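You operate a simulated robot arm through the tools that you are given. There is no shell and no other tool.

The job below is to be done with a simulated two-armed robot. You get a single attempt, and the scene is never put back.

JOB
Fit, grease and test the tall orange cap in the blue holder.
Fine: latch it, pump two shots of grease, hold the test button till the lamp lights, in that order.

The check looks at the end state, three seconds after you hand in, the way a careful person would. Anything else that was tipped, shoved, dropped, spilled or broken makes it a failure. A push-on lid holds only when it is set on centred and level and pressed home; a screw cap is set on level and turned clockwise until tight.

ROBOT AND FRAMES
Two 7-joint arms with fingered hands on one trunk that stands fixed in place. Base frame: the origin is at the foot of the trunk, x ahead of it, y to its left, z up; the work surface is at about z = 800. Readings come in mm, rad, newtons and seconds.
The left shoulder is at [55, 158, 1143], the right one opposite. With the tool pointing down near the work surface each hand reaches from about 400 to 840 mm from the base axis, measured 20 degrees to its own side. Payload 4 kg a hand.
Tool frame (each hand has its own): the origin (TCP) lies between the finger pads and is the grasp point; the fingertips stand 30 mm ahead of it; z points along the fingers, y is the line along which they close. The gripper opens to 104 mm; its body begins 35 mm behind the TCP. The gripper is a hand of 4 fingers: y runs from the thumb to the fingers, the wrist lies at [-15, -104, -178] in the tool frame, and closing takes about 1.5 s.
Orientation is that of the tool frame in the base frame, as a unit quaternion [x, y, z, w]. With the fingers straight down and the wrist toward the robot, the tool's x, y and z point along [0, 1, 0], [1, 0, 0] and [0, 0, -1] of the base frame.

CONTROLS
- The arms move only by the tool servo_tool. It takes "left_moves", "right_moves" or both (then of equal length, played together; a hand with none holds still); each is a list of rows, each an object of numbers (a shift or turn left out is 0, a gripper value left out holds the last): "tx", "ty", "tz": the shift along the tool's x, y, z in mm; "rx", "ry", "rz": the turn, a rotation vector about the tool's x, y, z in rad. In form: [{"tx": .., "ty": .., "tz": .., "rx": .., "ry": .., "rz": ..}, ...]. A call has 1 to 20 rows; each row shifts and turns the commanded pose from where the row before left it, along the tool's axes as they then stand. "left_grip" and "right_grip" are, for a hand that has rows, the opening, from 0 (shut) to 1 (fully open), set as the call begins (left out, the last holds). Rows are played at 5 a second. More than 50 mm and 0.15 rad between two rows, or a gripper value outside its range, and nothing of the call is played. A pose out of reach is approached as far as the arm can. The call stops where the force on the tool passes 40 N (or 10 N more than at its start, if that is more) or the arm is blocked; 0.2 s more then pass. The fingers move at their own pace (about 45 mm/s each) and stop on an object; they squeeze with about 25 N. The grip force told is the motor's: it shows also when the fingers shut on nothing. Time passes only in rows, and 0.2 s behind the last, so rows that do not move let the fingers close. It gives the time, the measured TCP pose, the force on the tool (base axes), the opening and the grip force at its end, in the units of the frame above (readings bear some noise), with the torque about the TCP (base axes, N m) and any sound that the robot's microphone picked up.
- Cameras (640 x 400 px; columns grow to the right, rows downward): "scene" is now at [128.2, -38, 1319]; the picture's right is [-0.42, -0.91, 0.01], its down [-0.48, 0.22, -0.85] and it looks along [0.77, -0.36, -0.53] (base axes); focal length 334 px, centre (320, 200). "left" rides on the left gripper at [-61, -92, -130] in its tool frame; the picture's right is [-0.81, -0.27, 0.52], its down [0.53, -0.71, 0.46] and it looks along [0.24, 0.65, 0.72] (tool axes); focal length 275 px, centre (320, 200). "right" rides on the right gripper at [61, -92, -131] in its tool frame; the picture's right is [-0.81, 0.28, -0.52], its down [-0.53, -0.71, 0.45] and it looks along [-0.24, 0.64, 0.73] (tool axes); focal length 275 px, centre (320, 200). There is no depth. A picture from a camera that has moved, and an enlarged one, comes with that camera's place and axes in the base frame and with its lens.
- snapshot(camera): a new picture of that camera. The clock stands still meanwhile.
- slide_trunk(by): moves the trunk up (or, below 0, down) by that many mm; the arms and the scene camera ride with it, the base frame stays. It gives what a move gives, with no picture.
- set_fingers(index, middle, ring, thumb_bend, thumb_turn, hand): sets how far each is bent, from 0 (flat) to 1 (curled in); at 0.3 the hand is open as for a grip, at 0.7 the pads meet at the TCP. One left out holds its place. A second passes; each finger stops where it meets its share of the squeeze, and holds until it gets a number again. A gripper value or a shape takes the hand back. It gives what a move gives, with no picture; readings hold the bend of each and the force on the fingers (four entries, about 0 where the hand has none), thumb and palm. thumb_turn goes from beside the hand (0) to across from the fingers (1), as for a grip.
- grasp_type(shape, hand): the hand has 4 fingers and takes this shape, open, in about a second: jaw (thumb against the fingers, like two jaws); tri (thumb and two fingers); tip (a fingertip pinch); poke (one finger out to press); point (the index stretched); flat (the hand flat); cup (the hand cupped); fist (a fist). The gripper value then closes the fingers along that shape, each until it touches; the sizes above hold for jaw. It gives what a move gives, with no picture.
- head_to(pan, tilt): turns the head with the scene camera to pan (to the left, within 1.396 rad either way) and tilt (down, from -0.506 to 1.204), counted from straight ahead of the robot. It gives what a move gives.
- inspect(camera, box): a new picture of the part [left, top, right, bottom] of that camera's present view, enlarged. The clock stands still meanwhile.
- finish_job(): hands the job in; it is judged then, once.

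Places have to be worked out from the pictures, the camera data and where the tool is seen. Open the grippers and draw the arms clear of the work before you hand the job in, unless the task says otherwise.

The tools are called after "Call:" as a command line: name --argument value ..., lists and objects as JSON in quotes. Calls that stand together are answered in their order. servo_tool: Moves the arms, as the interface text tells. Its arguments: {"type":"object","properties":{"left_moves":{"type":"array","items":{"type":"object","properties":{"tx":{"type":"number"},"ty":{"type":"number"},"tz":{"type":"number"},"rx":{"type":"number"},"ry":{"type":"number"},"rz":{"type":"number"}}}},"left_grip":{"type":"number"},"right_moves":{"type":"array","items":{"type":"object","properties":{"tx":{"type":"number"},"ty":{"type":"number"},"tz":{"type":"number"},"rx":{"type":"number"},"ry":{"type":"number"},"rz":{"type":"number"}}}},"right_grip":{"type":"number"}},"required":[]} The other tools are called the same way: slide_trunk (by) moves the trunk up or down; grasp_type (shape, hand) gives the hand a shape; set_fingers (index, middle, ring, thumb_bend, thumb_turn, hand) moves the fingers one by one; head_to (pan, tilt) turns the head that bears the scene camera; snapshot (camera) takes a picture; inspect (camera, box) takes an enlarged picture of a part of a camera's view; finish_job () hands the job in.

At the start:

```text
t: 0.0
left_tcp_pos: [380.2, -43.4, 1168.1]
left_tcp_rot: [0.707, 0.707, 0.0, 0.0]
left_wrist_force: [0.5, -0.4, -0.4]
left_ft_torque: [-0.01, -0.02, -0.01]
left_width: 103.6
left_finger_force: 0.1
left_shape: jaw
left_bend: [0.3, 0.3, 0.3, 0.3, 0.98]
left_finger forces: [0.1, 0.1, 0.0, 0.0, 0.0, 0.0]
right_tcp_pos: [413.6, -470.1, 1087.5]
right_tcp_rot: [0.708, 0.706, 0.0, -0.001]
right_wrist_force: [-0.1, -0.5, 0.5]
right_ft_torque: [0.0, 0.01, 0.03]
right_width: 103.5
right_finger_force: 0.1
right_shape: jaw
right_bend: [0.3, 0.3, 0.3, 0.3, 0.98]
right_finger forces: [0.0, 0.0, 0.0, 0.0, 0.0, 0.0]
trunk travel left (down, up): [-350.0, 157.0]
head pan, tilt (commanded): [-0.438, 0.548]
```

scene: 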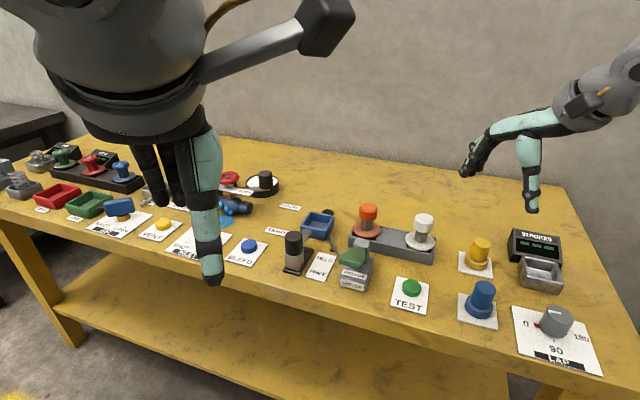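
right: 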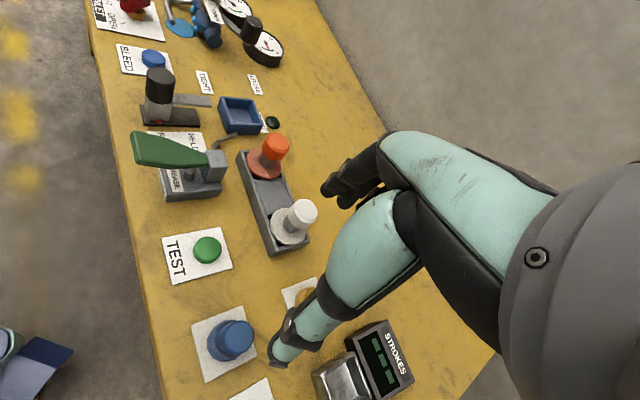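
left: 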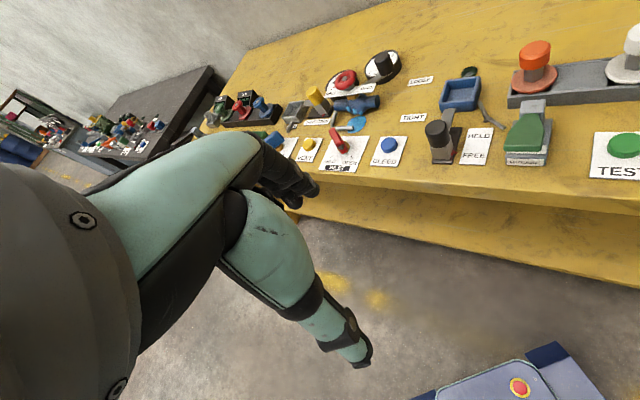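

The scene shows a long bench with many fixtures: a blue holder, orange cap on a tray, a latch, a grease plunger and a TEST button. I enlarge the relevant parts first.

Call:
inspect --camera "scene" --box '[220, 180, 460, 330]'

Call:
inspect --camera "scene" --box '[400, 200, 640, 380]'

Call:
inspect --camera "right" --box '[80, 0, 340, 220]'

Call:
inspect --camera "left" --box '[380, 20, 640, 190]'

```text
2.67 times, centred on (340, 255) of scene
camera zoom: at [128.2, -38.0, 1319.0], right [-0.42, -0.91, 0.01], down [-0.48, 0.22, -0.85], along [0.77, -0.36, -0.53], focal length 890 px, centre (267, 53)
```

zoom: 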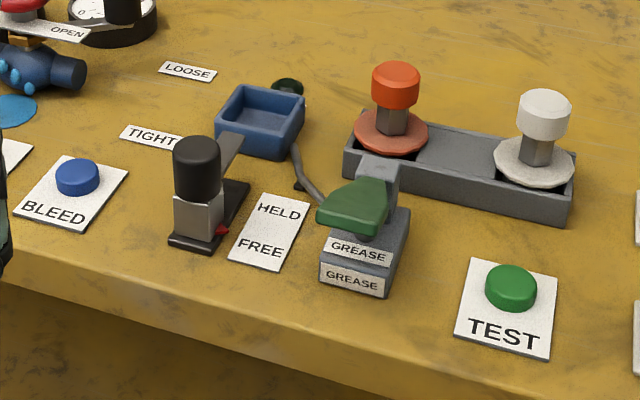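

```text
2.22 times, centred on (520, 290) of scene
camera zoom: at [128.2, -38.0, 1319.0], right [-0.42, -0.91, 0.01], down [-0.48, 0.22, -0.85], along [0.77, -0.36, -0.53], focal length 742 px, centre (-124, 0)
```

zoom: 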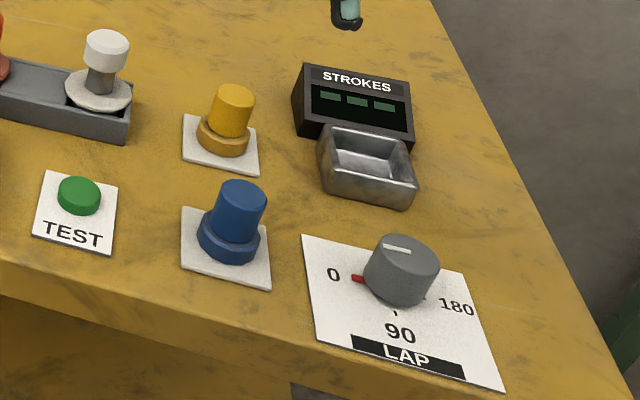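

```text
1.82 times, centred on (210, 110) of right
camera zoom: at [322.4, -409.2, 1217.9], right [0.27, -0.81, 0.52], down [-0.71, -0.53, -0.46], along [0.64, -0.24, -0.73], focal length 500 px, centre (520, 364)
```

zoom: 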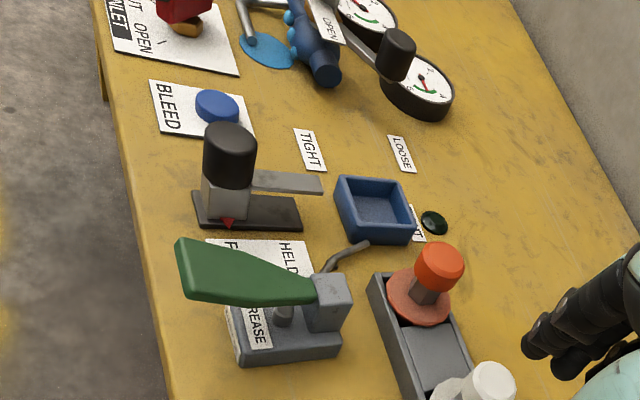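

```text
2.35 times, centred on (510, 105) of left
camera zoom: at [289.4, -104.5, 1299.0], right [-0.27, -0.81, -0.52], down [-0.71, 0.53, -0.46], along [0.65, 0.24, -0.72], focal length 648 px, centre (-127, 424)
```

zoom: 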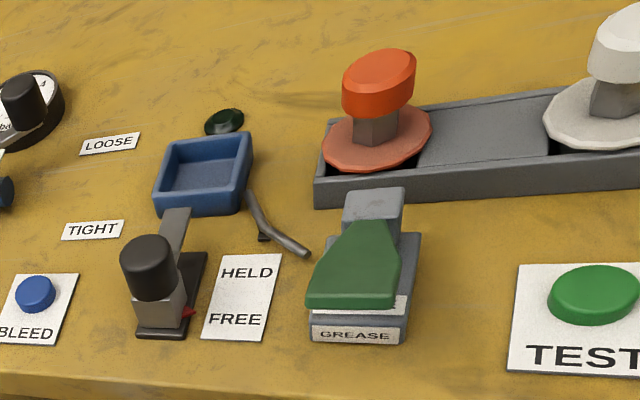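

I now pan the head to survey the rest of the bench and see which other parts could be meant.

Call:
head_to --pan 0.3 --tilt 0.6

Call:
snapshot --camera "scene"

```text
t: 1.1
left_tcp_pos: [366.7, -44.2, 1171.8]
left_tcp_rot: [0.707, 0.707, 0.004, 0.004]
left_wrist_force: [-0.2, 0.0, -0.1]
left_ft_torque: [-0.05, 0.04, 0.0]
left_width: 103.8
left_finger_force: 0.0
left_shape: jaw
left_bend: [0.3, 0.3, 0.3, 0.3, 0.98]
left_finger forces: [0.0, 0.1, 0.0, 0.0, 0.0, 0.0]
right_tcp_pos: [403.0, -469.5, 1092.0]
right_tcp_rot: [0.708, 0.706, 0.006, 0.003]
right_wrist_force: [-0.4, 0.1, 0.1]
right_ft_torque: [0.04, 0.03, 0.02]
right_width: 103.9
right_finger_force: 0.0
right_shape: jaw
right_bend: [0.3, 0.3, 0.3, 0.3, 0.98]
right_finger forces: [0.0, 0.0, 0.1, 0.0, 0.0, 0.0]
trunk travel left (down, up): [-350.0, 157.0]
head pan, tilt (commanded): [0.3, 0.6]
```

```text
taken
camera scene: at [131.9, 26.1, 1314.2], right [0.29, -0.96, 0.0], down [-0.55, -0.17, -0.82], along [0.78, 0.24, -0.58], focal length 334 px, centre (320, 200)
```

scene: 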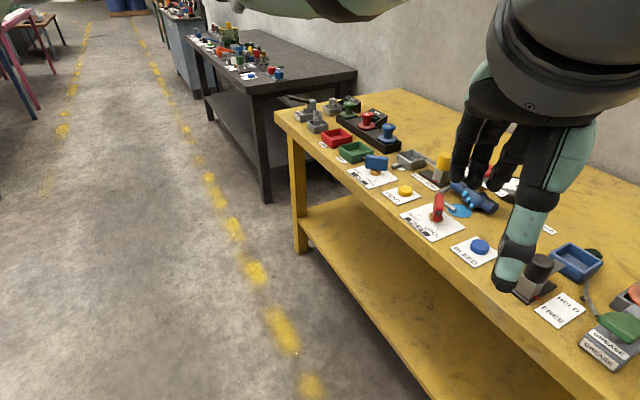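

The arm sagged back a little while the head turned. I zoom in on the left side of the bench to rule out other orange caps or blue holders.

Call:
inspect --camera "scene" --box '[270, 80, 510, 230]'

Call:
inspect --camera "scene" --box '[380, 170, 640, 340]'

Call:
inspect --camera "right" --box '[80, 60, 260, 200]'

```text
2.67 times, centred on (390, 155) of scene
camera zoom: at [131.9, 26.1, 1314.2], right [0.29, -0.96, 0.0], down [-0.55, -0.17, -0.82], along [0.78, 0.24, -0.58], focal length 890 px, centre (133, 320)
```

zoom: 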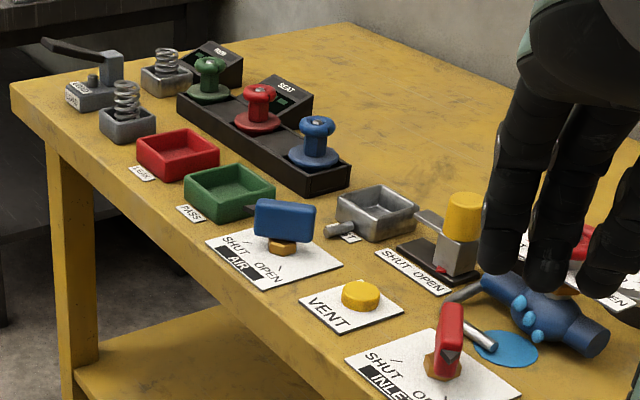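

```text
2.35 times, centred on (510, 255) of scene
camera zoom: at [131.9, 26.1, 1314.2], right [0.29, -0.96, 0.0], down [-0.55, -0.17, -0.82], along [0.78, 0.24, -0.58], focal length 785 px, centre (-127, 71)
```

zoom: 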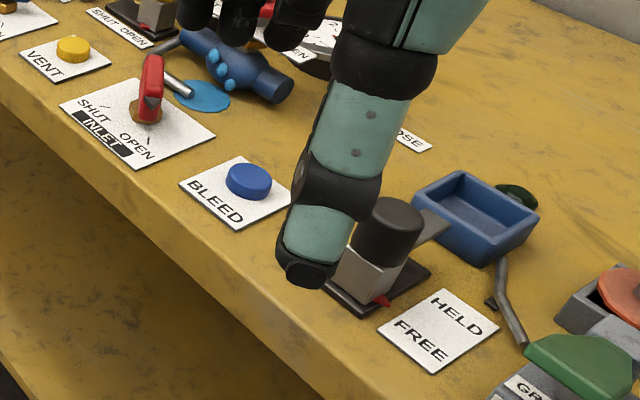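

```text
2.86 times, centred on (170, 130) of right
camera zoom: at [309.5, -409.0, 1221.6], right [0.27, -0.81, 0.52], down [-0.71, -0.53, -0.47], along [0.65, -0.24, -0.72], focal length 786 px, centre (749, 400)
```

zoom: 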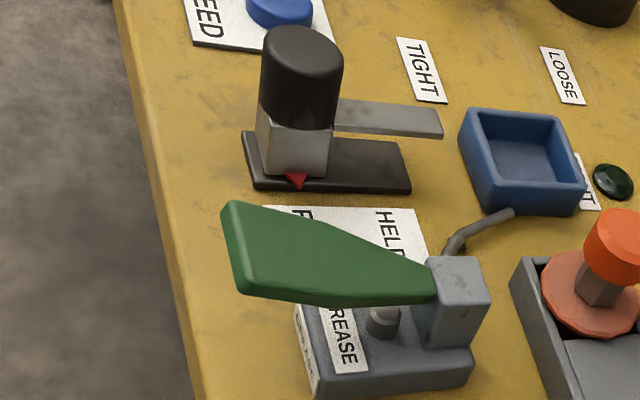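

No other orange cap or blue holder on the left; that side is a separate station. I move the left arm off to its own side (tool x is base +y) so it doesn't block the view, and turn the head back to the work.

Call:
servo_tool --left_moves '[{"tx": 40}, {"tx": 40}, {"tx": 40}, {"tx": 40}, {"tx": 40}, {"tx": 40}, {"tx": 40}, {}]'

Call:
head_to --pan -0.45 --tilt 0.65

Call:
snapshot --camera "scene"

```text
t: 2.9
left_tcp_pos: [369.8, 235.3, 1172.6]
left_tcp_rot: [0.707, 0.707, 0.005, 0.004]
left_wrist_force: [1.0, -0.4, 0.5]
left_ft_torque: [0.0, 0.0, 0.01]
left_width: 103.9
left_finger_force: 0.0
left_shape: jaw
left_bend: [0.3, 0.3, 0.3, 0.3, 0.98]
left_finger forces: [0.0, 0.0, 0.0, 0.0, 0.1, 0.0]
right_tcp_pos: [403.3, -470.7, 1093.0]
right_tcp_rot: [0.709, 0.705, 0.006, 0.002]
right_wrist_force: [0.4, 0.0, 0.2]
right_ft_torque: [0.07, 0.0, 0.0]
right_width: 104.0
right_finger_force: 0.0
right_shape: jaw
right_bend: [0.3, 0.3, 0.3, 0.3, 0.98]
right_finger forces: [0.0, 0.0, 0.0, 0.0, 0.0, 0.1]
trunk travel left (down, up): [-350.0, 157.0]
head pan, tilt (commanded): [0.3, 0.6]
```

```text
t: 4.0
left_tcp_pos: [368.3, 234.0, 1171.1]
left_tcp_rot: [0.707, 0.708, 0.004, 0.004]
left_wrist_force: [-0.8, 0.2, -0.1]
left_ft_torque: [0.02, -0.02, 0.0]
left_width: 103.9
left_finger_force: 0.2
left_shape: jaw
left_bend: [0.3, 0.3, 0.3, 0.3, 0.98]
left_finger forces: [0.0, 0.1, 0.0, 0.0, 0.1, 0.0]
right_tcp_pos: [401.7, -470.9, 1092.2]
right_tcp_rot: [0.708, 0.706, 0.005, 0.003]
right_wrist_force: [0.1, 0.3, 0.1]
right_ft_torque: [-0.01, 0.0, 0.0]
right_width: 103.6
right_finger_force: 0.1
right_shape: jaw
right_bend: [0.3, 0.3, 0.3, 0.3, 0.98]
right_finger forces: [0.0, 0.0, 0.1, 0.0, 0.0, 0.0]
trunk travel left (down, up): [-350.0, 157.0]
head pan, tilt (commanded): [-0.45, 0.649]
```

```text
taken
camera scene: at [124.8, -37.8, 1310.1], right [-0.43, -0.9, 0.01], down [-0.56, 0.26, -0.79], along [0.71, -0.35, -0.61], focal length 334 px, centre (320, 200)
```

scene: 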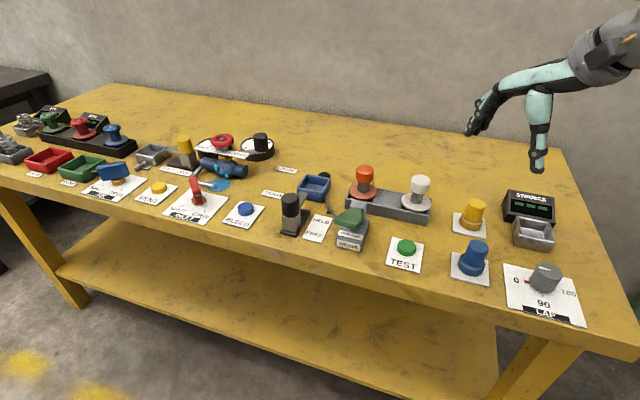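

Call:
inspect --camera "scene" --box '[240, 160, 450, 280]'

Call:
inspect --camera "scene" --box '[130, 110, 330, 250]'

```text
3.05 times, centred on (345, 220) of scene
camera zoom: at [124.8, -37.8, 1310.1], right [-0.43, -0.9, 0.01], down [-0.56, 0.26, -0.79], along [0.71, -0.35, -0.61], focal length 1017 px, centre (244, 139)
```

zoom: 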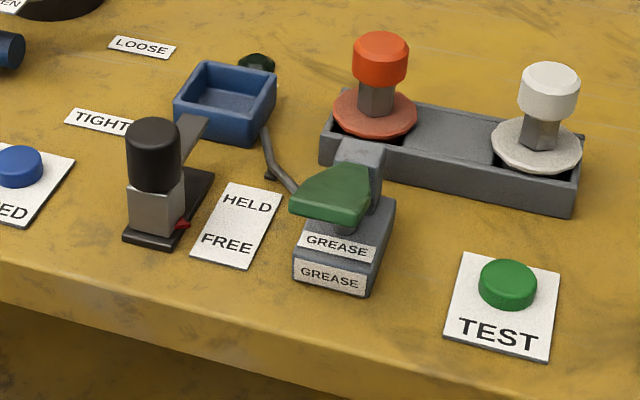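

```text
2.86 times, centred on (230, 180) of scene
camera zoom: at [124.8, -37.8, 1310.1], right [-0.43, -0.9, 0.01], down [-0.56, 0.26, -0.79], along [0.71, -0.35, -0.61], focal length 954 px, centre (577, 257)
```

zoom: 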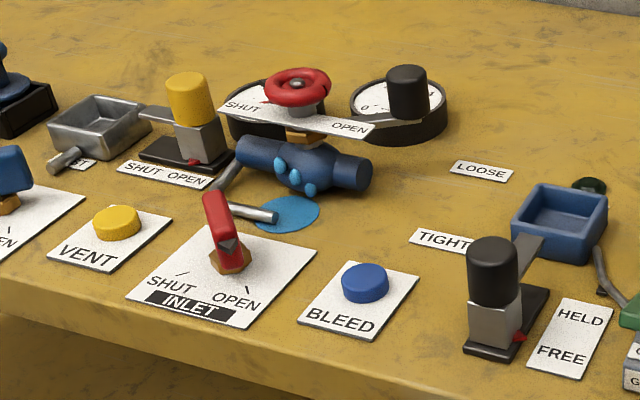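

The station is clear: blue box holder, slide latch with HELD/FREE plate (pointer at FREE), green grease lever, TEST button, dark lamp behind the holder. I bring the right wrist camera closer for precise measurements.

Call:
servo_tool --right_moves '[{"tx": 30, "ty": 20}, {"tx": 30, "ty": 20, "tz": 14}, {"tx": 30, "ty": 20, "tz": 20}, {"tx": 30, "ty": 20, "tz": 20}, {"tx": 20, "ty": 18, "tz": 18}, {}]'

Call:
snapshot --camera "right"

```text
t: 5.4
left_tcp_pos: [367.6, 234.4, 1173.0]
left_tcp_rot: [0.707, 0.707, 0.006, 0.004]
left_wrist_force: [-0.1, -0.4, -0.7]
left_ft_torque: [0.01, 0.0, 0.01]
left_width: 104.1
left_finger_force: 0.1
left_shape: jaw
left_bend: [0.3, 0.3, 0.3, 0.3, 0.98]
left_finger forces: [0.0, 0.1, 0.1, 0.1, 0.1, 0.0]
right_tcp_pos: [499.0, -329.8, 1021.5]
right_tcp_rot: [0.707, 0.707, 0.006, 0.004]
right_wrist_force: [-0.1, -0.2, 0.7]
right_ft_torque: [0.0, 0.0, 0.0]
right_width: 103.8
right_finger_force: 0.0
right_shape: jaw
right_bend: [0.3, 0.3, 0.3, 0.3, 0.98]
right_finger forces: [0.0, 0.0, 0.0, 0.1, 0.1, 0.0]
trunk travel left (down, up): [-350.0, 157.0]
head pan, tilt (commanded): [-0.45, 0.649]
```

```text
taken
camera right: at [406.9, -269.4, 1151.3], right [0.27, -0.81, 0.52], down [-0.71, -0.53, -0.47], along [0.65, -0.24, -0.72], focal length 275 px, centre (320, 200)
```

right: 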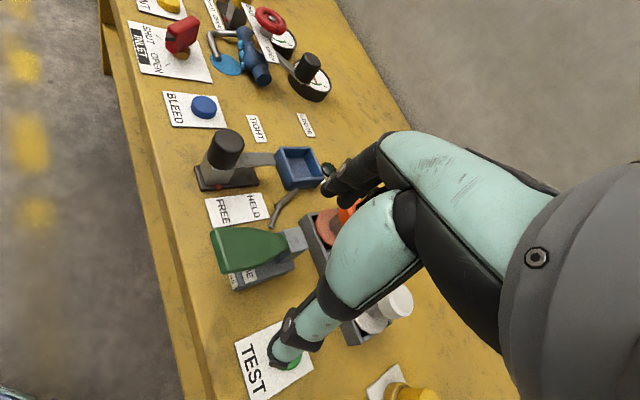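

The holder, latch and grease pump are visible left of the hand. I enlarge them for measurement.

Call:
inspect --camera "right" --box '[190, 100, 350, 200]'

Call:
inspect --camera "right" --box '[190, 180, 350, 300]'

Call:
inspect --camera "scene" --box '[280, 150, 440, 250]'

```text
4.00 times, centred on (270, 150) of right
camera zoom: at [406.9, -269.4, 1151.3], right [0.27, -0.81, 0.52], down [-0.71, -0.53, -0.47], along [0.65, -0.24, -0.72], focal length 1101 px, centre (520, 400)
```

zoom: 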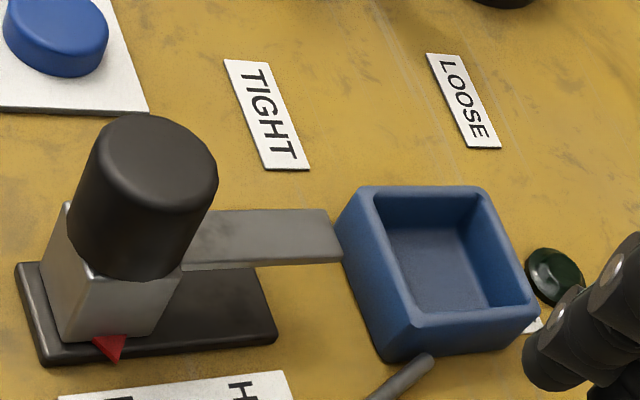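

```text
3.33 times, centred on (270, 240) of right
camera zoom: at [406.9, -269.4, 1151.3], right [0.27, -0.81, 0.52], down [-0.71, -0.53, -0.47], along [0.65, -0.24, -0.72], focal length 918 px, centre (487, 67)
```

zoom: 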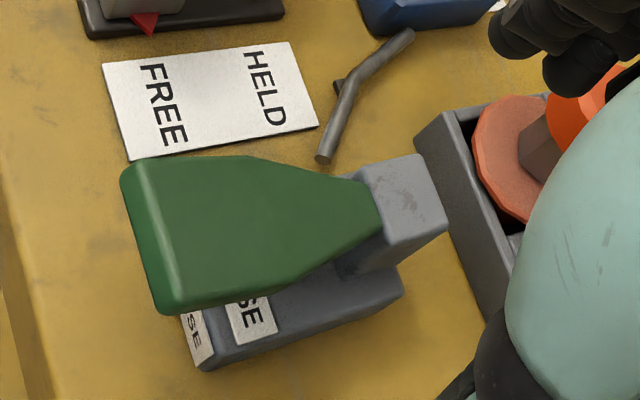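

```text
4.00 times, centred on (360, 200) of scene
camera zoom: at [123.7, -38.0, 1310.2], right [-0.44, -0.9, 0.01], down [-0.55, 0.26, -0.79], along [0.71, -0.35, -0.61], focal length 1335 px, centre (160, 200)
```

zoom: 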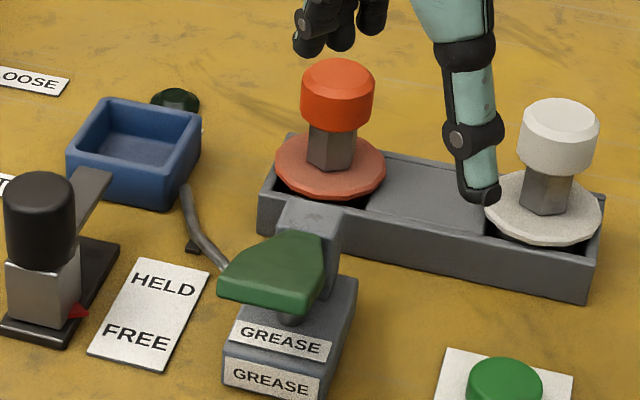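

From these views I compute: holder is a square rotated about 45°, centre ≈(748,-323), rim z≈827; orange cap ≈(673,-427) with knob top z≈893; latch slides along (0.71,-0.71) with ~44 mm travel. I shift the right hand to the right (-y) at height to view the cap unobstructed, and straighten the small tilt.

Call:
servo_tool --right_moves '[{"tx": -34, "rx": 0.014, "ry": -0.003}, {"tx": -34}, {"tx": -34}, {"tx": -34, "tz": 10}, {"tx": -34, "tz": 10}, {}]'

Call:
inspect --camera "right" --box '[190, 80, 350, 180]'

Call:
snapshot --camera "right"

```text
t: 6.8
left_tcp_pos: [368.0, 235.4, 1172.3]
left_tcp_rot: [0.707, 0.707, 0.005, 0.004]
left_wrist_force: [0.9, -0.1, 0.6]
left_ft_torque: [0.01, -0.01, 0.02]
left_width: 103.6
left_finger_force: 0.1
left_shape: jaw
left_bend: [0.3, 0.3, 0.3, 0.3, 0.98]
left_finger forces: [0.1, 0.1, 0.0, 0.0, 0.1, 0.0]
right_tcp_pos: [505.7, -496.4, 1000.6]
right_tcp_rot: [0.706, 0.708, -0.001, 0.001]
right_wrist_force: [0.7, 0.2, -0.7]
right_ft_torque: [-0.01, 0.02, 0.0]
right_width: 103.7
right_finger_force: 0.1
right_shape: jaw
right_bend: [0.3, 0.3, 0.3, 0.3, 0.98]
right_finger forces: [0.0, 0.1, 0.0, 0.1, 0.1, 0.0]
trunk travel left (down, up): [-350.0, 157.0]
head pan, tilt (commanded): [-0.45, 0.649]
```

```text
4.00 times, centred on (270, 130) of right
camera zoom: at [414.1, -436.5, 1131.8], right [0.28, -0.81, 0.52], down [-0.71, -0.53, -0.45], along [0.64, -0.24, -0.73], focal length 1101 px, centre (520, 480)
```

zoom: 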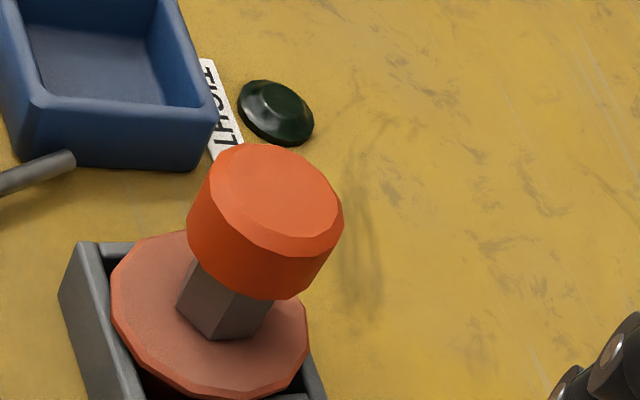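

```text
taken
camera right: at [414.1, -436.5, 1131.8], right [0.28, -0.81, 0.52], down [-0.71, -0.53, -0.45], along [0.64, -0.24, -0.73], focal length 275 px, centre (320, 200)
```

right: 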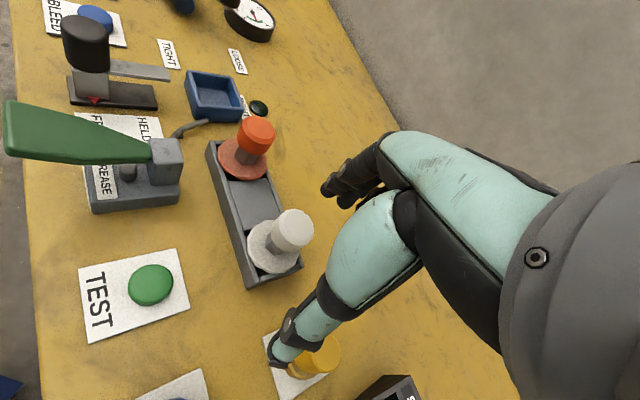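

Right-camera views agree on the cap at about (663,-413) with knob top z≈893. To pin down heights and centres I take a second, rotated viewpoint: yaw the right hand +30° and look at the cap again.

Call:
servo_tool --right_moves '[{"rz": -0.131}, {"rz": -0.131}, {"rz": -0.131}, {"rz": -0.131}, {"tx": -43, "ty": 10, "tz": 10}, {"tx": -43, "ty": 10, "tz": 10}, {}, {}]'

Call:
snapshot --camera "right"

Call:
inspect --camera "right" --box '[170, 60, 330, 180]'

```text
t: 8.6
left_tcp_pos: [368.9, 235.0, 1172.3]
left_tcp_rot: [0.707, 0.707, 0.006, 0.004]
left_wrist_force: [0.2, -0.9, -0.5]
left_ft_torque: [0.0, 0.01, 0.02]
left_width: 103.9
left_finger_force: 0.2
left_shape: jaw
left_bend: [0.3, 0.3, 0.3, 0.3, 0.98]
left_finger forces: [0.1, 0.0, 0.1, 0.1, 0.1, 0.0]
right_tcp_pos: [562.0, -566.5, 981.5]
right_tcp_rot: [0.5, 0.866, 0.0, 0.0]
right_wrist_force: [-0.6, -1.0, -0.2]
right_ft_torque: [0.0, -0.03, 0.01]
right_width: 103.8
right_finger_force: 0.1
right_shape: jaw
right_bend: [0.3, 0.3, 0.3, 0.3, 0.98]
right_finger forces: [0.1, 0.0, 0.0, 0.0, 0.0, 0.1]
trunk travel left (down, up): [-350.0, 157.0]
head pan, tilt (commanded): [-0.45, 0.649]
```

```text
taken
camera right: at [451.7, -558.9, 1111.8], right [0.64, -0.56, 0.52], down [-0.35, -0.82, -0.46], along [0.68, 0.11, -0.72], focal length 275 px, centre (320, 200)
```

right: 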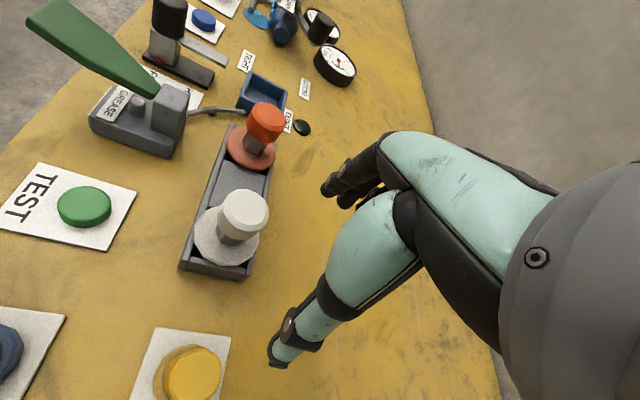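

```text
3.33 times, centred on (250, 120) of right
camera zoom: at [451.7, -558.9, 1111.8], right [0.64, -0.56, 0.52], down [-0.35, -0.82, -0.46], along [0.68, 0.11, -0.72], focal length 918 px, centre (553, 467)
```

zoom: 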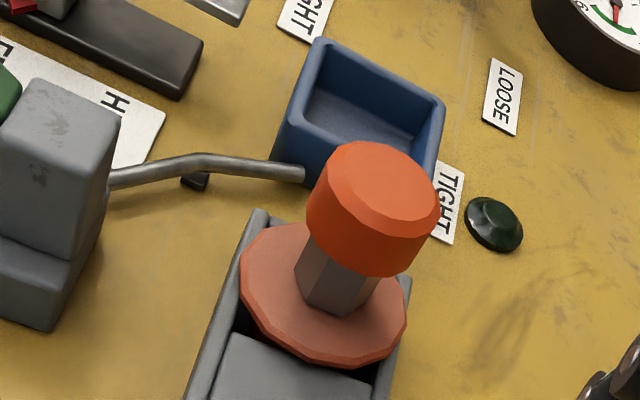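

Two views agree: cap centre ≈(663.5,-412.7), flange z≈833, knob top z≈895. Now the same yaw for the holder: move (+88,+96) in base at the same height (well above the white cap).

Call:
servo_tool --right_moves '[{"tx": 13, "ty": 41}, {"tx": 13, "ty": 41}, {"tx": 13, "ty": 42}, {}, {}]'

Call:
snapshot --camera "right"

Call:
inspect --camera "right" --box '[170, 60, 330, 180]'

```text
t: 9.8
left_tcp_pos: [367.9, 235.4, 1171.9]
left_tcp_rot: [0.707, 0.708, 0.005, 0.004]
left_wrist_force: [-0.5, 0.5, 0.4]
left_ft_torque: [-0.01, 0.0, -0.01]
left_width: 103.9
left_finger_force: 0.1
left_shape: jaw
left_bend: [0.3, 0.3, 0.3, 0.3, 0.98]
left_finger forces: [0.1, 0.0, 0.0, 0.0, 0.0, 0.0]
right_tcp_pos: [648.9, -469.8, 980.5]
right_tcp_rot: [0.5, 0.866, 0.0, -0.001]
right_wrist_force: [0.2, 0.9, 0.8]
right_ft_torque: [0.01, -0.02, 0.02]
right_width: 103.9
right_finger_force: 0.0
right_shape: jaw
right_bend: [0.3, 0.3, 0.3, 0.3, 0.98]
right_finger forces: [0.1, 0.0, 0.0, 0.1, 0.0, 0.1]
trunk travel left (down, up): [-350.0, 157.0]
head pan, tilt (commanded): [-0.45, 0.649]
```

```text
taken
camera right: at [539.0, -462.8, 1111.2], right [0.64, -0.56, 0.52], down [-0.35, -0.82, -0.46], along [0.68, 0.11, -0.73], focal length 275 px, centre (320, 200)
```

right: 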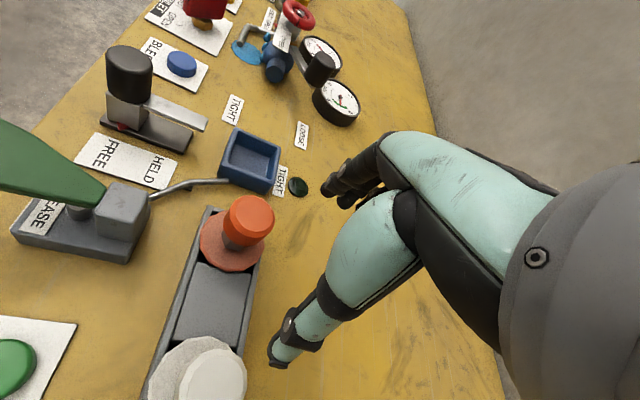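

```text
3.33 times, centred on (250, 120) of right
camera zoom: at [539.0, -462.8, 1111.2], right [0.64, -0.56, 0.52], down [-0.35, -0.82, -0.46], along [0.68, 0.11, -0.73], focal length 918 px, centre (553, 467)
```

zoom: 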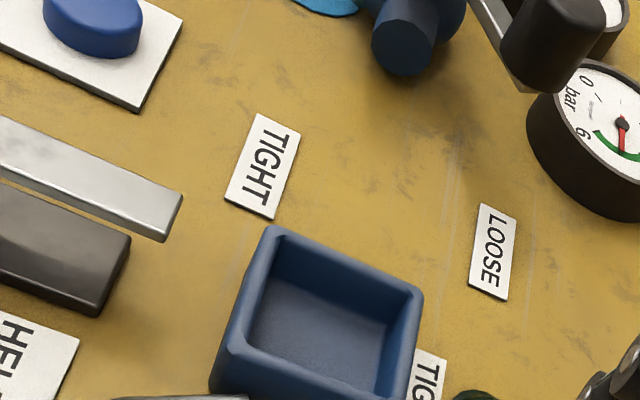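

I enlarge the holder fully in this view.

Call:
inspect --camera "right" --box '[190, 115, 310, 205]'

Call:
inspect --camera "right" --box '[170, 180, 290, 280]'

```text
4.44 times, centred on (250, 160) of right
camera zoom: at [539.0, -462.8, 1111.2], right [0.64, -0.56, 0.52], down [-0.35, -0.82, -0.46], along [0.68, 0.11, -0.73], focal length 1224 px, centre (631, 378)
```

zoom: 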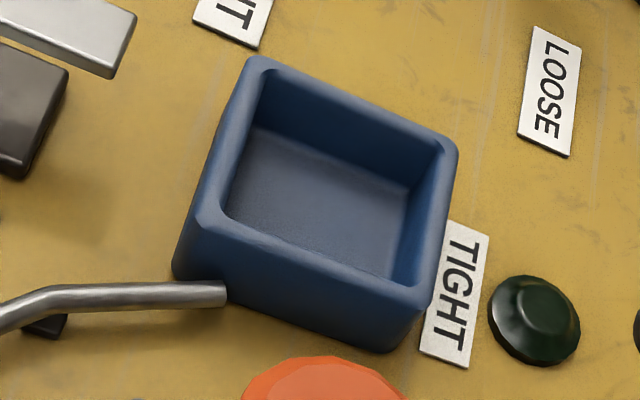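

```text
4.00 times, centred on (230, 230) of right
camera zoom: at [539.0, -462.8, 1111.2], right [0.64, -0.56, 0.52], down [-0.35, -0.82, -0.46], along [0.68, 0.11, -0.73], focal length 1101 px, centre (680, 80)
```

zoom: 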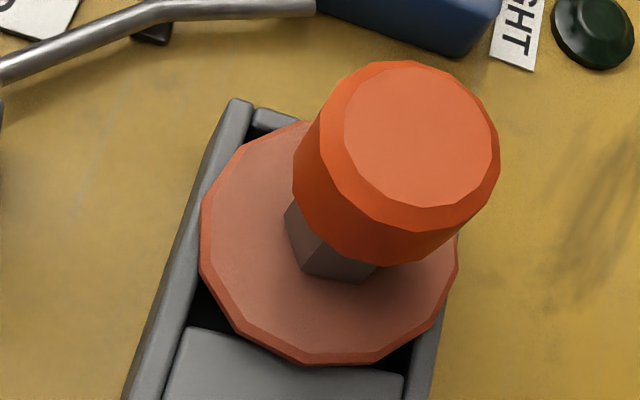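

The two rotated views agree: holder centre ≈(752.5,-324), rim z≈826; cap centre ≈(663.6,-412.8) — displacement ≈(89,89). I turn the hand back to yaw 0 and place it straight above the cap, still high.

Call:
servo_tool --right_moves '[{"rz": 0.131}, {"rz": 0.131}, {"rz": 0.131}, {"rz": 0.131}, {"tx": 28, "ty": 7}, {"tx": 29, "ty": 8}, {}, {}]'

Call:
inspect --camera "scene" --box '[280, 100, 480, 250]'

Call:
snapshot --camera "right"

```text
t: 11.6
left_tcp_pos: [368.7, 235.3, 1171.5]
left_tcp_rot: [0.707, 0.707, 0.005, 0.004]
left_wrist_force: [0.1, -1.5, -0.3]
left_ft_torque: [-0.01, -0.01, -0.02]
left_width: 104.1
left_finger_force: 0.2
left_shape: jaw
left_bend: [0.3, 0.3, 0.3, 0.3, 0.98]
left_finger forces: [0.0, 0.0, 0.0, 0.0, 0.0, 0.1]
right_tcp_pos: [663.1, -411.7, 982.0]
right_tcp_rot: [0.707, 0.707, -0.001, -0.001]
right_wrist_force: [-0.4, 0.0, 0.3]
right_ft_torque: [0.01, 0.01, -0.01]
right_width: 104.0
right_finger_force: 0.1
right_shape: jaw
right_bend: [0.3, 0.3, 0.3, 0.3, 0.98]
right_finger forces: [0.0, 0.0, 0.0, 0.1, 0.0, 0.0]
trunk travel left (down, up): [-350.0, 157.0]
head pan, tilt (commanded): [-0.45, 0.649]
```

```text
2.67 times, centred on (380, 175) of scene
camera zoom: at [125.3, -37.5, 1310.1], right [-0.44, -0.9, 0.01], down [-0.56, 0.26, -0.79], along [0.71, -0.35, -0.61], focal length 890 px, centre (160, 267)
```

zoom: 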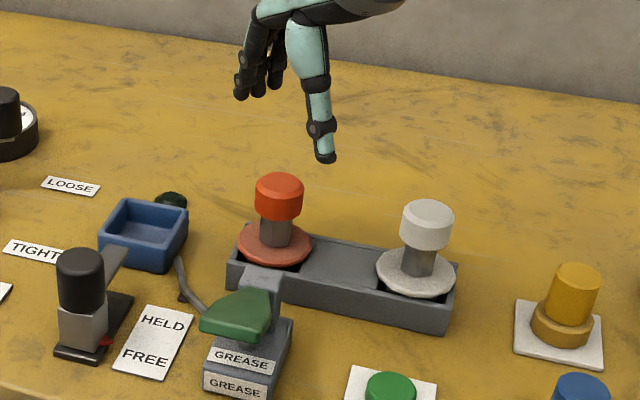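

```text
taken
camera right: at [572.6, -351.1, 1112.2], right [0.28, -0.81, 0.52], down [-0.71, -0.53, -0.45], along [0.64, -0.24, -0.73], focal length 275 px, centre (320, 200)
```

right: 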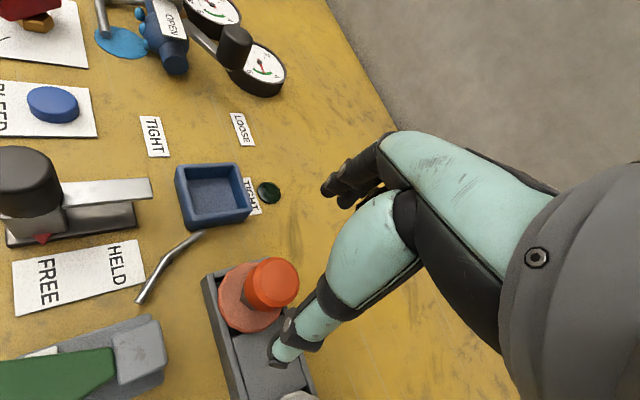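

The hand is at (663,-412,982), nicely over the cap. I descend part way and check clearance from the knob.

Call:
servo_tool --right_moves '[{"tx": -1, "tz": 15}, {"tz": 15}, {"tz": 15}, {"tz": 10}, {}]'

Call:
inspect --camera "scene" --box '[300, 120, 440, 230]'

Call:
inspect --camera "right" --box '[180, 140, 400, 380]'

```text
t: 12.8
left_tcp_pos: [367.2, 235.5, 1170.8]
left_tcp_rot: [0.707, 0.707, 0.005, 0.004]
left_wrist_force: [1.1, -0.7, 0.0]
left_ft_torque: [-0.01, 0.01, -0.03]
left_width: 103.9
left_finger_force: 0.0
left_shape: jaw
left_bend: [0.3, 0.3, 0.3, 0.3, 0.98]
left_finger forces: [0.1, 0.1, 0.0, 0.1, 0.0, 0.0]
right_tcp_pos: [663.1, -414.0, 926.6]
right_tcp_rot: [0.707, 0.707, -0.001, -0.001]
right_wrist_force: [0.0, -0.5, 0.2]
right_ft_torque: [0.01, -0.02, 0.04]
right_width: 103.8
right_finger_force: 0.0
right_shape: jaw
right_bend: [0.3, 0.3, 0.3, 0.3, 0.98]
right_finger forces: [0.0, 0.1, 0.0, 0.1, 0.1, 0.1]
trunk travel left (down, up): [-350.0, 157.0]
head pan, tilt (commanded): [-0.45, 0.649]
```

```text
3.64 times, centred on (370, 175) of scene
camera zoom: at [125.0, -37.5, 1310.1], right [-0.44, -0.9, 0.01], down [-0.56, 0.26, -0.79], along [0.71, -0.35, -0.61], focal length 1214 px, centre (138, 291)
```

zoom: 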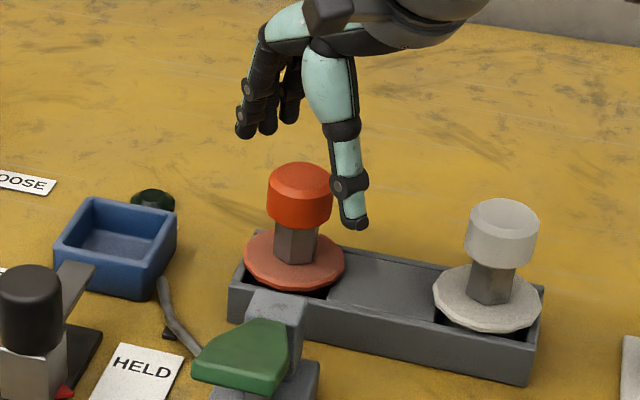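

```text
1.67 times, centred on (290, 260) of right
camera zoom: at [572.7, -352.7, 1057.0], right [0.28, -0.81, 0.52], down [-0.71, -0.53, -0.45], along [0.64, -0.24, -0.73], focal length 459 px, centre (370, 100)
```

zoom: 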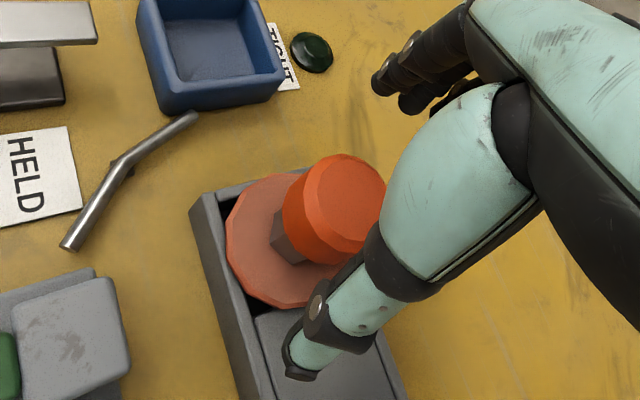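

Clearance looks good: thumb on the near side of the knob, fingers on the far side. I descend the remaining ~42 mm so the TCP is at the knob's mid-height.

Call:
servo_tool --right_moves '[{"tx": 1, "tz": 12}, {"tz": 12}, {"tz": 10}, {"tz": 8}, {}]'

Call:
inspect --camera "scene" --box '[300, 120, 440, 230]'

Call:
inspect --camera "right" --box '[180, 140, 400, 380]'

```text
t: 14.0
left_tcp_pos: [368.5, 236.0, 1171.7]
left_tcp_rot: [0.707, 0.708, 0.006, 0.005]
left_wrist_force: [-0.5, 1.1, 0.2]
left_ft_torque: [-0.01, -0.01, 0.02]
left_width: 104.0
left_finger_force: 0.0
left_shape: jaw
left_bend: [0.3, 0.3, 0.3, 0.3, 0.98]
left_finger forces: [0.1, 0.1, 0.1, 0.0, 0.0, 0.1]
right_tcp_pos: [662.9, -414.0, 884.4]
right_tcp_rot: [0.707, 0.707, 0.0, -0.002]
right_wrist_force: [-0.4, 0.0, 0.2]
right_ft_torque: [0.0, -0.02, -0.01]
right_width: 103.8
right_finger_force: 0.0
right_shape: jaw
right_bend: [0.3, 0.3, 0.3, 0.3, 0.98]
right_finger forces: [0.0, 0.1, 0.0, 0.1, 0.1, 0.0]
trunk travel left (down, up): [-350.0, 157.0]
head pan, tilt (commanded): [-0.45, 0.649]
```

```text
3.64 times, centred on (370, 175) of scene
camera zoom: at [125.0, -37.8, 1310.1], right [-0.44, -0.9, 0.01], down [-0.56, 0.26, -0.79], along [0.71, -0.35, -0.61], focal length 1214 px, centre (138, 291)
```

zoom: 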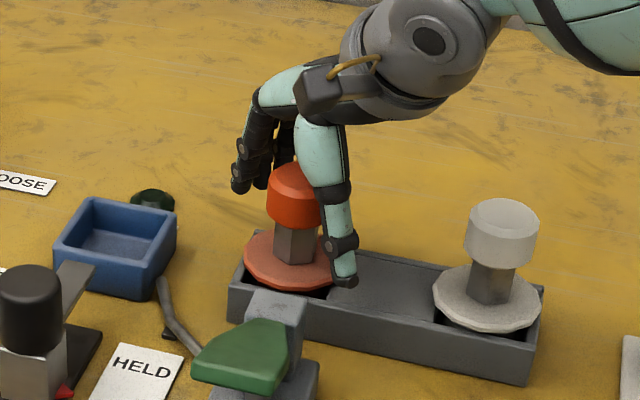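

```text
1.67 times, centred on (290, 260) of right
camera zoom: at [572.8, -352.0, 1014.2], right [0.28, -0.81, 0.52], down [-0.72, -0.53, -0.45], along [0.64, -0.24, -0.73], focal length 459 px, centre (370, 100)
```

zoom: 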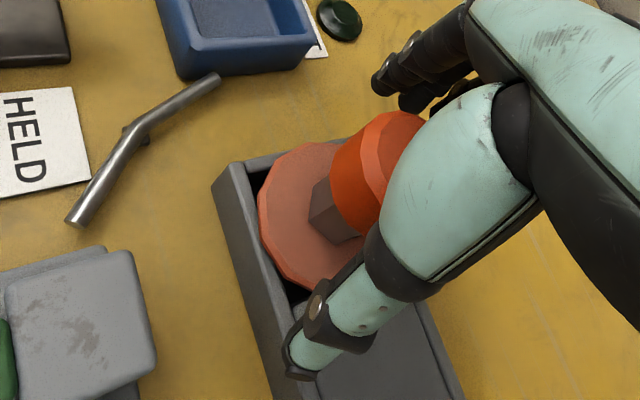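

The knob sits between thumb and fingers at the right height. I close the right gripper on it, holding still for two seconds.

Call:
servo_tool --right_moves '[{}, {}, {}, {}, {}, {}, {}, {}, {}, {}]' --right_grip 0

Call:
inspect --camera "scene" --box '[300, 120, 440, 230]'

Call:
inspect --camera "right" --box '[180, 140, 400, 380]'

```text
t: 16.2
left_tcp_pos: [368.7, 234.9, 1171.6]
left_tcp_rot: [0.707, 0.707, 0.006, 0.005]
left_wrist_force: [-0.2, -0.4, 0.3]
left_ft_torque: [-0.02, 0.03, -0.03]
left_width: 103.8
left_finger_force: 0.0
left_shape: jaw
left_bend: [0.3, 0.3, 0.3, 0.3, 0.98]
left_finger forces: [0.0, 0.1, 0.0, 0.1, 0.0, 0.1]
right_tcp_pos: [663.6, -412.7, 883.4]
right_tcp_rot: [0.707, 0.707, -0.001, -0.002]
right_wrist_force: [-0.9, -0.4, 0.5]
right_ft_torque: [-0.03, -0.06, 0.0]
right_width: 24.4
right_finger_force: 24.5
right_shape: jaw
right_bend: [0.73, 0.61, 0.67, 0.75, 1.0]
right_finger forces: [14.1, 6.7, 0.0, 0.0, 21.4, 0.0]
trunk travel left (down, up): [-350.0, 157.0]
head pan, tilt (commanded): [-0.45, 0.649]
```

```text
3.64 times, centred on (370, 175) of scene
camera zoom: at [125.1, -37.7, 1310.1], right [-0.44, -0.9, 0.01], down [-0.56, 0.26, -0.79], along [0.71, -0.35, -0.61], focal length 1214 px, centre (138, 291)
```

zoom: 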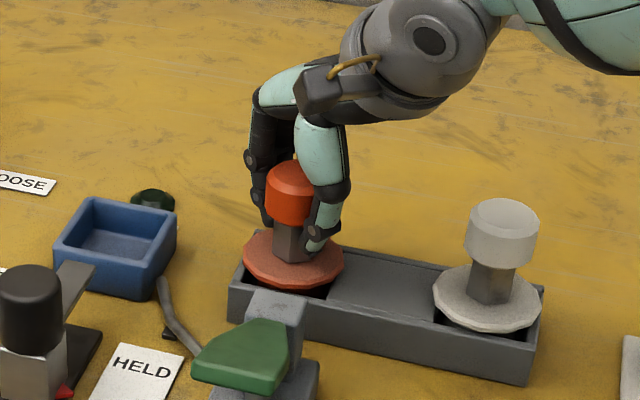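

```text
1.67 times, centred on (290, 260) of right
camera zoom: at [572.8, -352.0, 1014.3], right [0.28, -0.81, 0.52], down [-0.72, -0.53, -0.45], along [0.64, -0.24, -0.73], focal length 459 px, centre (370, 100)
```

zoom: 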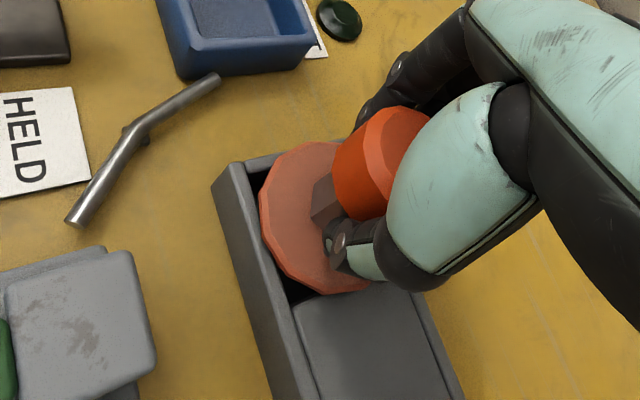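

The thumb and fingers closed under the knob on the hex stem (width 24 mm, ~24 N), and the cap did not shift noticeably. I lift a little to see whether it comes up level.

Call:
servo_tool --right_moves '[{"tz": -4}, {"tz": -6}, {"tz": -8}, {"tz": -10}, {}, {}]'

Call:
inspect --camera "scene" --box '[300, 120, 440, 230]'

Call:
inspect --camera "right" --box '[180, 140, 400, 380]'

```text
t: 17.6
left_tcp_pos: [368.5, 234.7, 1172.5]
left_tcp_rot: [0.707, 0.707, 0.005, 0.004]
left_wrist_force: [-0.2, 0.3, 1.0]
left_ft_torque: [0.02, -0.01, 0.01]
left_width: 103.8
left_finger_force: 0.1
left_shape: jaw
left_bend: [0.3, 0.3, 0.3, 0.3, 0.98]
left_finger forces: [0.0, 0.0, 0.1, 0.1, 0.1, 0.0]
right_tcp_pos: [664.4, -413.6, 911.6]
right_tcp_rot: [0.707, 0.707, -0.001, -0.003]
right_wrist_force: [-0.7, -0.2, -4.5]
right_ft_torque: [0.01, -0.04, -0.01]
right_width: 24.6
right_finger_force: 25.4
right_shape: jaw
right_bend: [0.73, 0.61, 0.67, 0.75, 1.0]
right_finger forces: [14.4, 6.6, 0.1, 0.0, 21.1, 0.0]
trunk travel left (down, up): [-350.0, 157.0]
head pan, tilt (commanded): [-0.45, 0.649]
```

```text
3.64 times, centred on (370, 175) of scene
camera zoom: at [125.9, -38.1, 1310.0], right [-0.44, -0.9, 0.01], down [-0.56, 0.26, -0.79], along [0.71, -0.35, -0.61], focal length 1214 px, centre (138, 291)
```

zoom: 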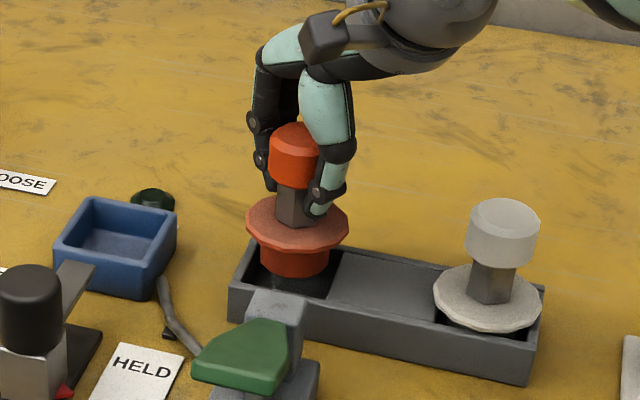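

```text
1.67 times, centred on (290, 260) of right
camera zoom: at [573.0, -352.2, 1041.9], right [0.28, -0.81, 0.52], down [-0.72, -0.53, -0.45], along [0.64, -0.24, -0.73], focal length 459 px, centre (370, 100)
```

zoom: 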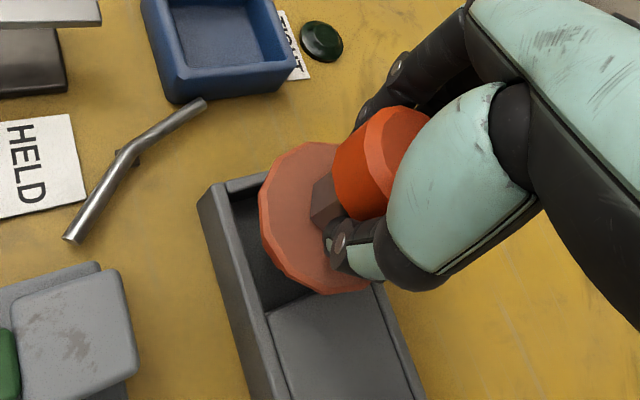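

The cap came up level (about 4.5 N weight), showing a round plug under the flange. I raise it further and carry it (+89,+89) mm to above the holder.

Call:
servo_tool --right_moves '[{"tz": -14}, {"tz": -14}, {"tx": 6, "ty": 6}, {"tx": 12, "ty": 12}, {"tx": 15, "ty": 15}, {"tx": 15, "ty": 15}, {"tx": 15, "ty": 15}, {"tx": 14, "ty": 14}, {"tx": 8, "ty": 8}, {"tx": 4, "ty": 4}, {}, {}, {}]'

Call:
inspect --camera "scene" --box '[260, 100, 420, 230]'

Call:
inspect --camera "right" --box '[180, 140, 400, 380]'

```text
t: 20.4
left_tcp_pos: [368.4, 235.4, 1172.5]
left_tcp_rot: [0.707, 0.707, 0.005, 0.004]
left_wrist_force: [0.0, 0.2, 0.3]
left_ft_torque: [0.0, 0.03, 0.0]
left_width: 104.0
left_finger_force: 0.0
left_shape: jaw
left_bend: [0.3, 0.3, 0.3, 0.3, 0.98]
left_finger forces: [0.0, 0.0, 0.0, 0.0, 0.1, 0.0]
right_tcp_pos: [722.1, -329.2, 950.6]
right_tcp_rot: [0.707, 0.707, 0.0, -0.002]
right_wrist_force: [-0.5, -0.3, -4.3]
right_ft_torque: [0.01, 0.0, 0.0]
right_width: 24.3
right_finger_force: 24.9
right_shape: jaw
right_bend: [0.73, 0.61, 0.67, 0.75, 1.0]
right_finger forces: [14.5, 7.0, 0.1, 0.0, 21.1, 0.1]
right hand out of reach, approached as far as the arm can: row 7, 8, 9, 10
trunk travel left (down, up): [-350.0, 157.0]
head pan, tilt (commanded): [-0.45, 0.649]
```

```text
3.08 times, centred on (340, 165) of scene
camera zoom: at [125.9, -38.1, 1310.0], right [-0.44, -0.9, 0.01], down [-0.56, 0.26, -0.79], along [0.71, -0.35, -0.61], focal length 1027 px, centre (258, 308)
```

zoom: 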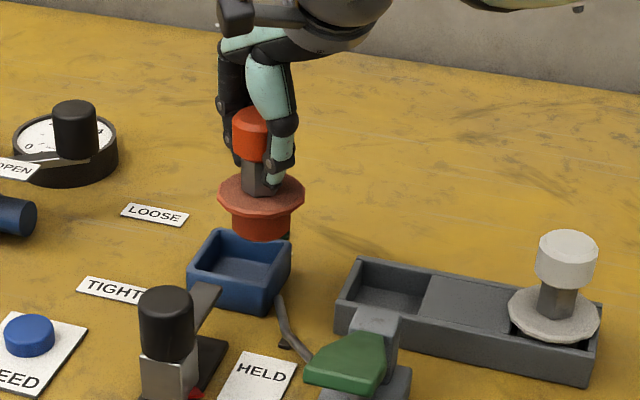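

```text
1.67 times, centred on (290, 260) of right
camera zoom: at [630.8, -268.3, 1081.9], right [0.28, -0.81, 0.52], down [-0.72, -0.53, -0.45], along [0.64, -0.24, -0.73], focal length 459 px, centre (370, 100)
```

zoom: 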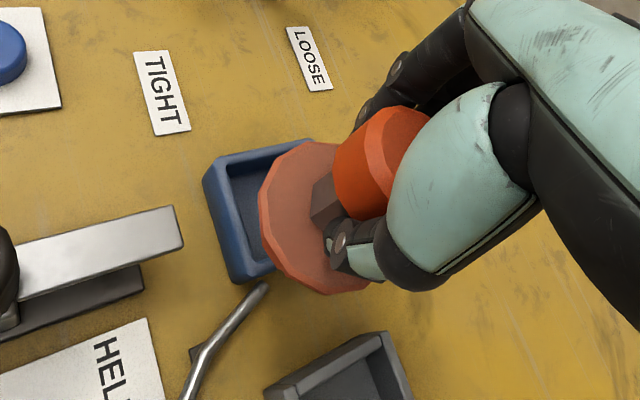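

The arm hit its reach limit at x=722 at this height (the cap is still level and held). Raising the trunk lets the arm slope down and reach farther; the hand just rises with it, free of obstacles. I slide the trunk up 120 mm.

Call:
slide_trunk --by 120

```text
t: 21.9
left_tcp_pos: [368.6, 235.4, 1292.7]
left_tcp_rot: [0.707, 0.707, 0.005, 0.005]
left_wrist_force: [0.4, 0.7, -0.8]
left_ft_torque: [-0.03, -0.01, 0.01]
left_width: 103.7
left_finger_force: 0.1
left_shape: jaw
left_bend: [0.3, 0.3, 0.3, 0.3, 0.98]
left_finger forces: [0.0, 0.0, 0.0, 0.0, 0.0, 0.0]
right_tcp_pos: [721.3, -330.6, 1073.2]
right_tcp_rot: [0.707, 0.708, -0.001, -0.002]
right_wrist_force: [-0.4, -0.4, -5.2]
right_ft_torque: [-0.05, -0.02, -0.02]
right_width: 24.3
right_finger_force: 25.0
right_shape: jaw
right_bend: [0.73, 0.61, 0.67, 0.75, 1.0]
right_finger forces: [14.6, 7.0, 0.0, 0.0, 21.1, 0.0]
trunk travel left (down, up): [-470.0, 37.0]
head pan, tilt (commanded): [-0.45, 0.649]
```

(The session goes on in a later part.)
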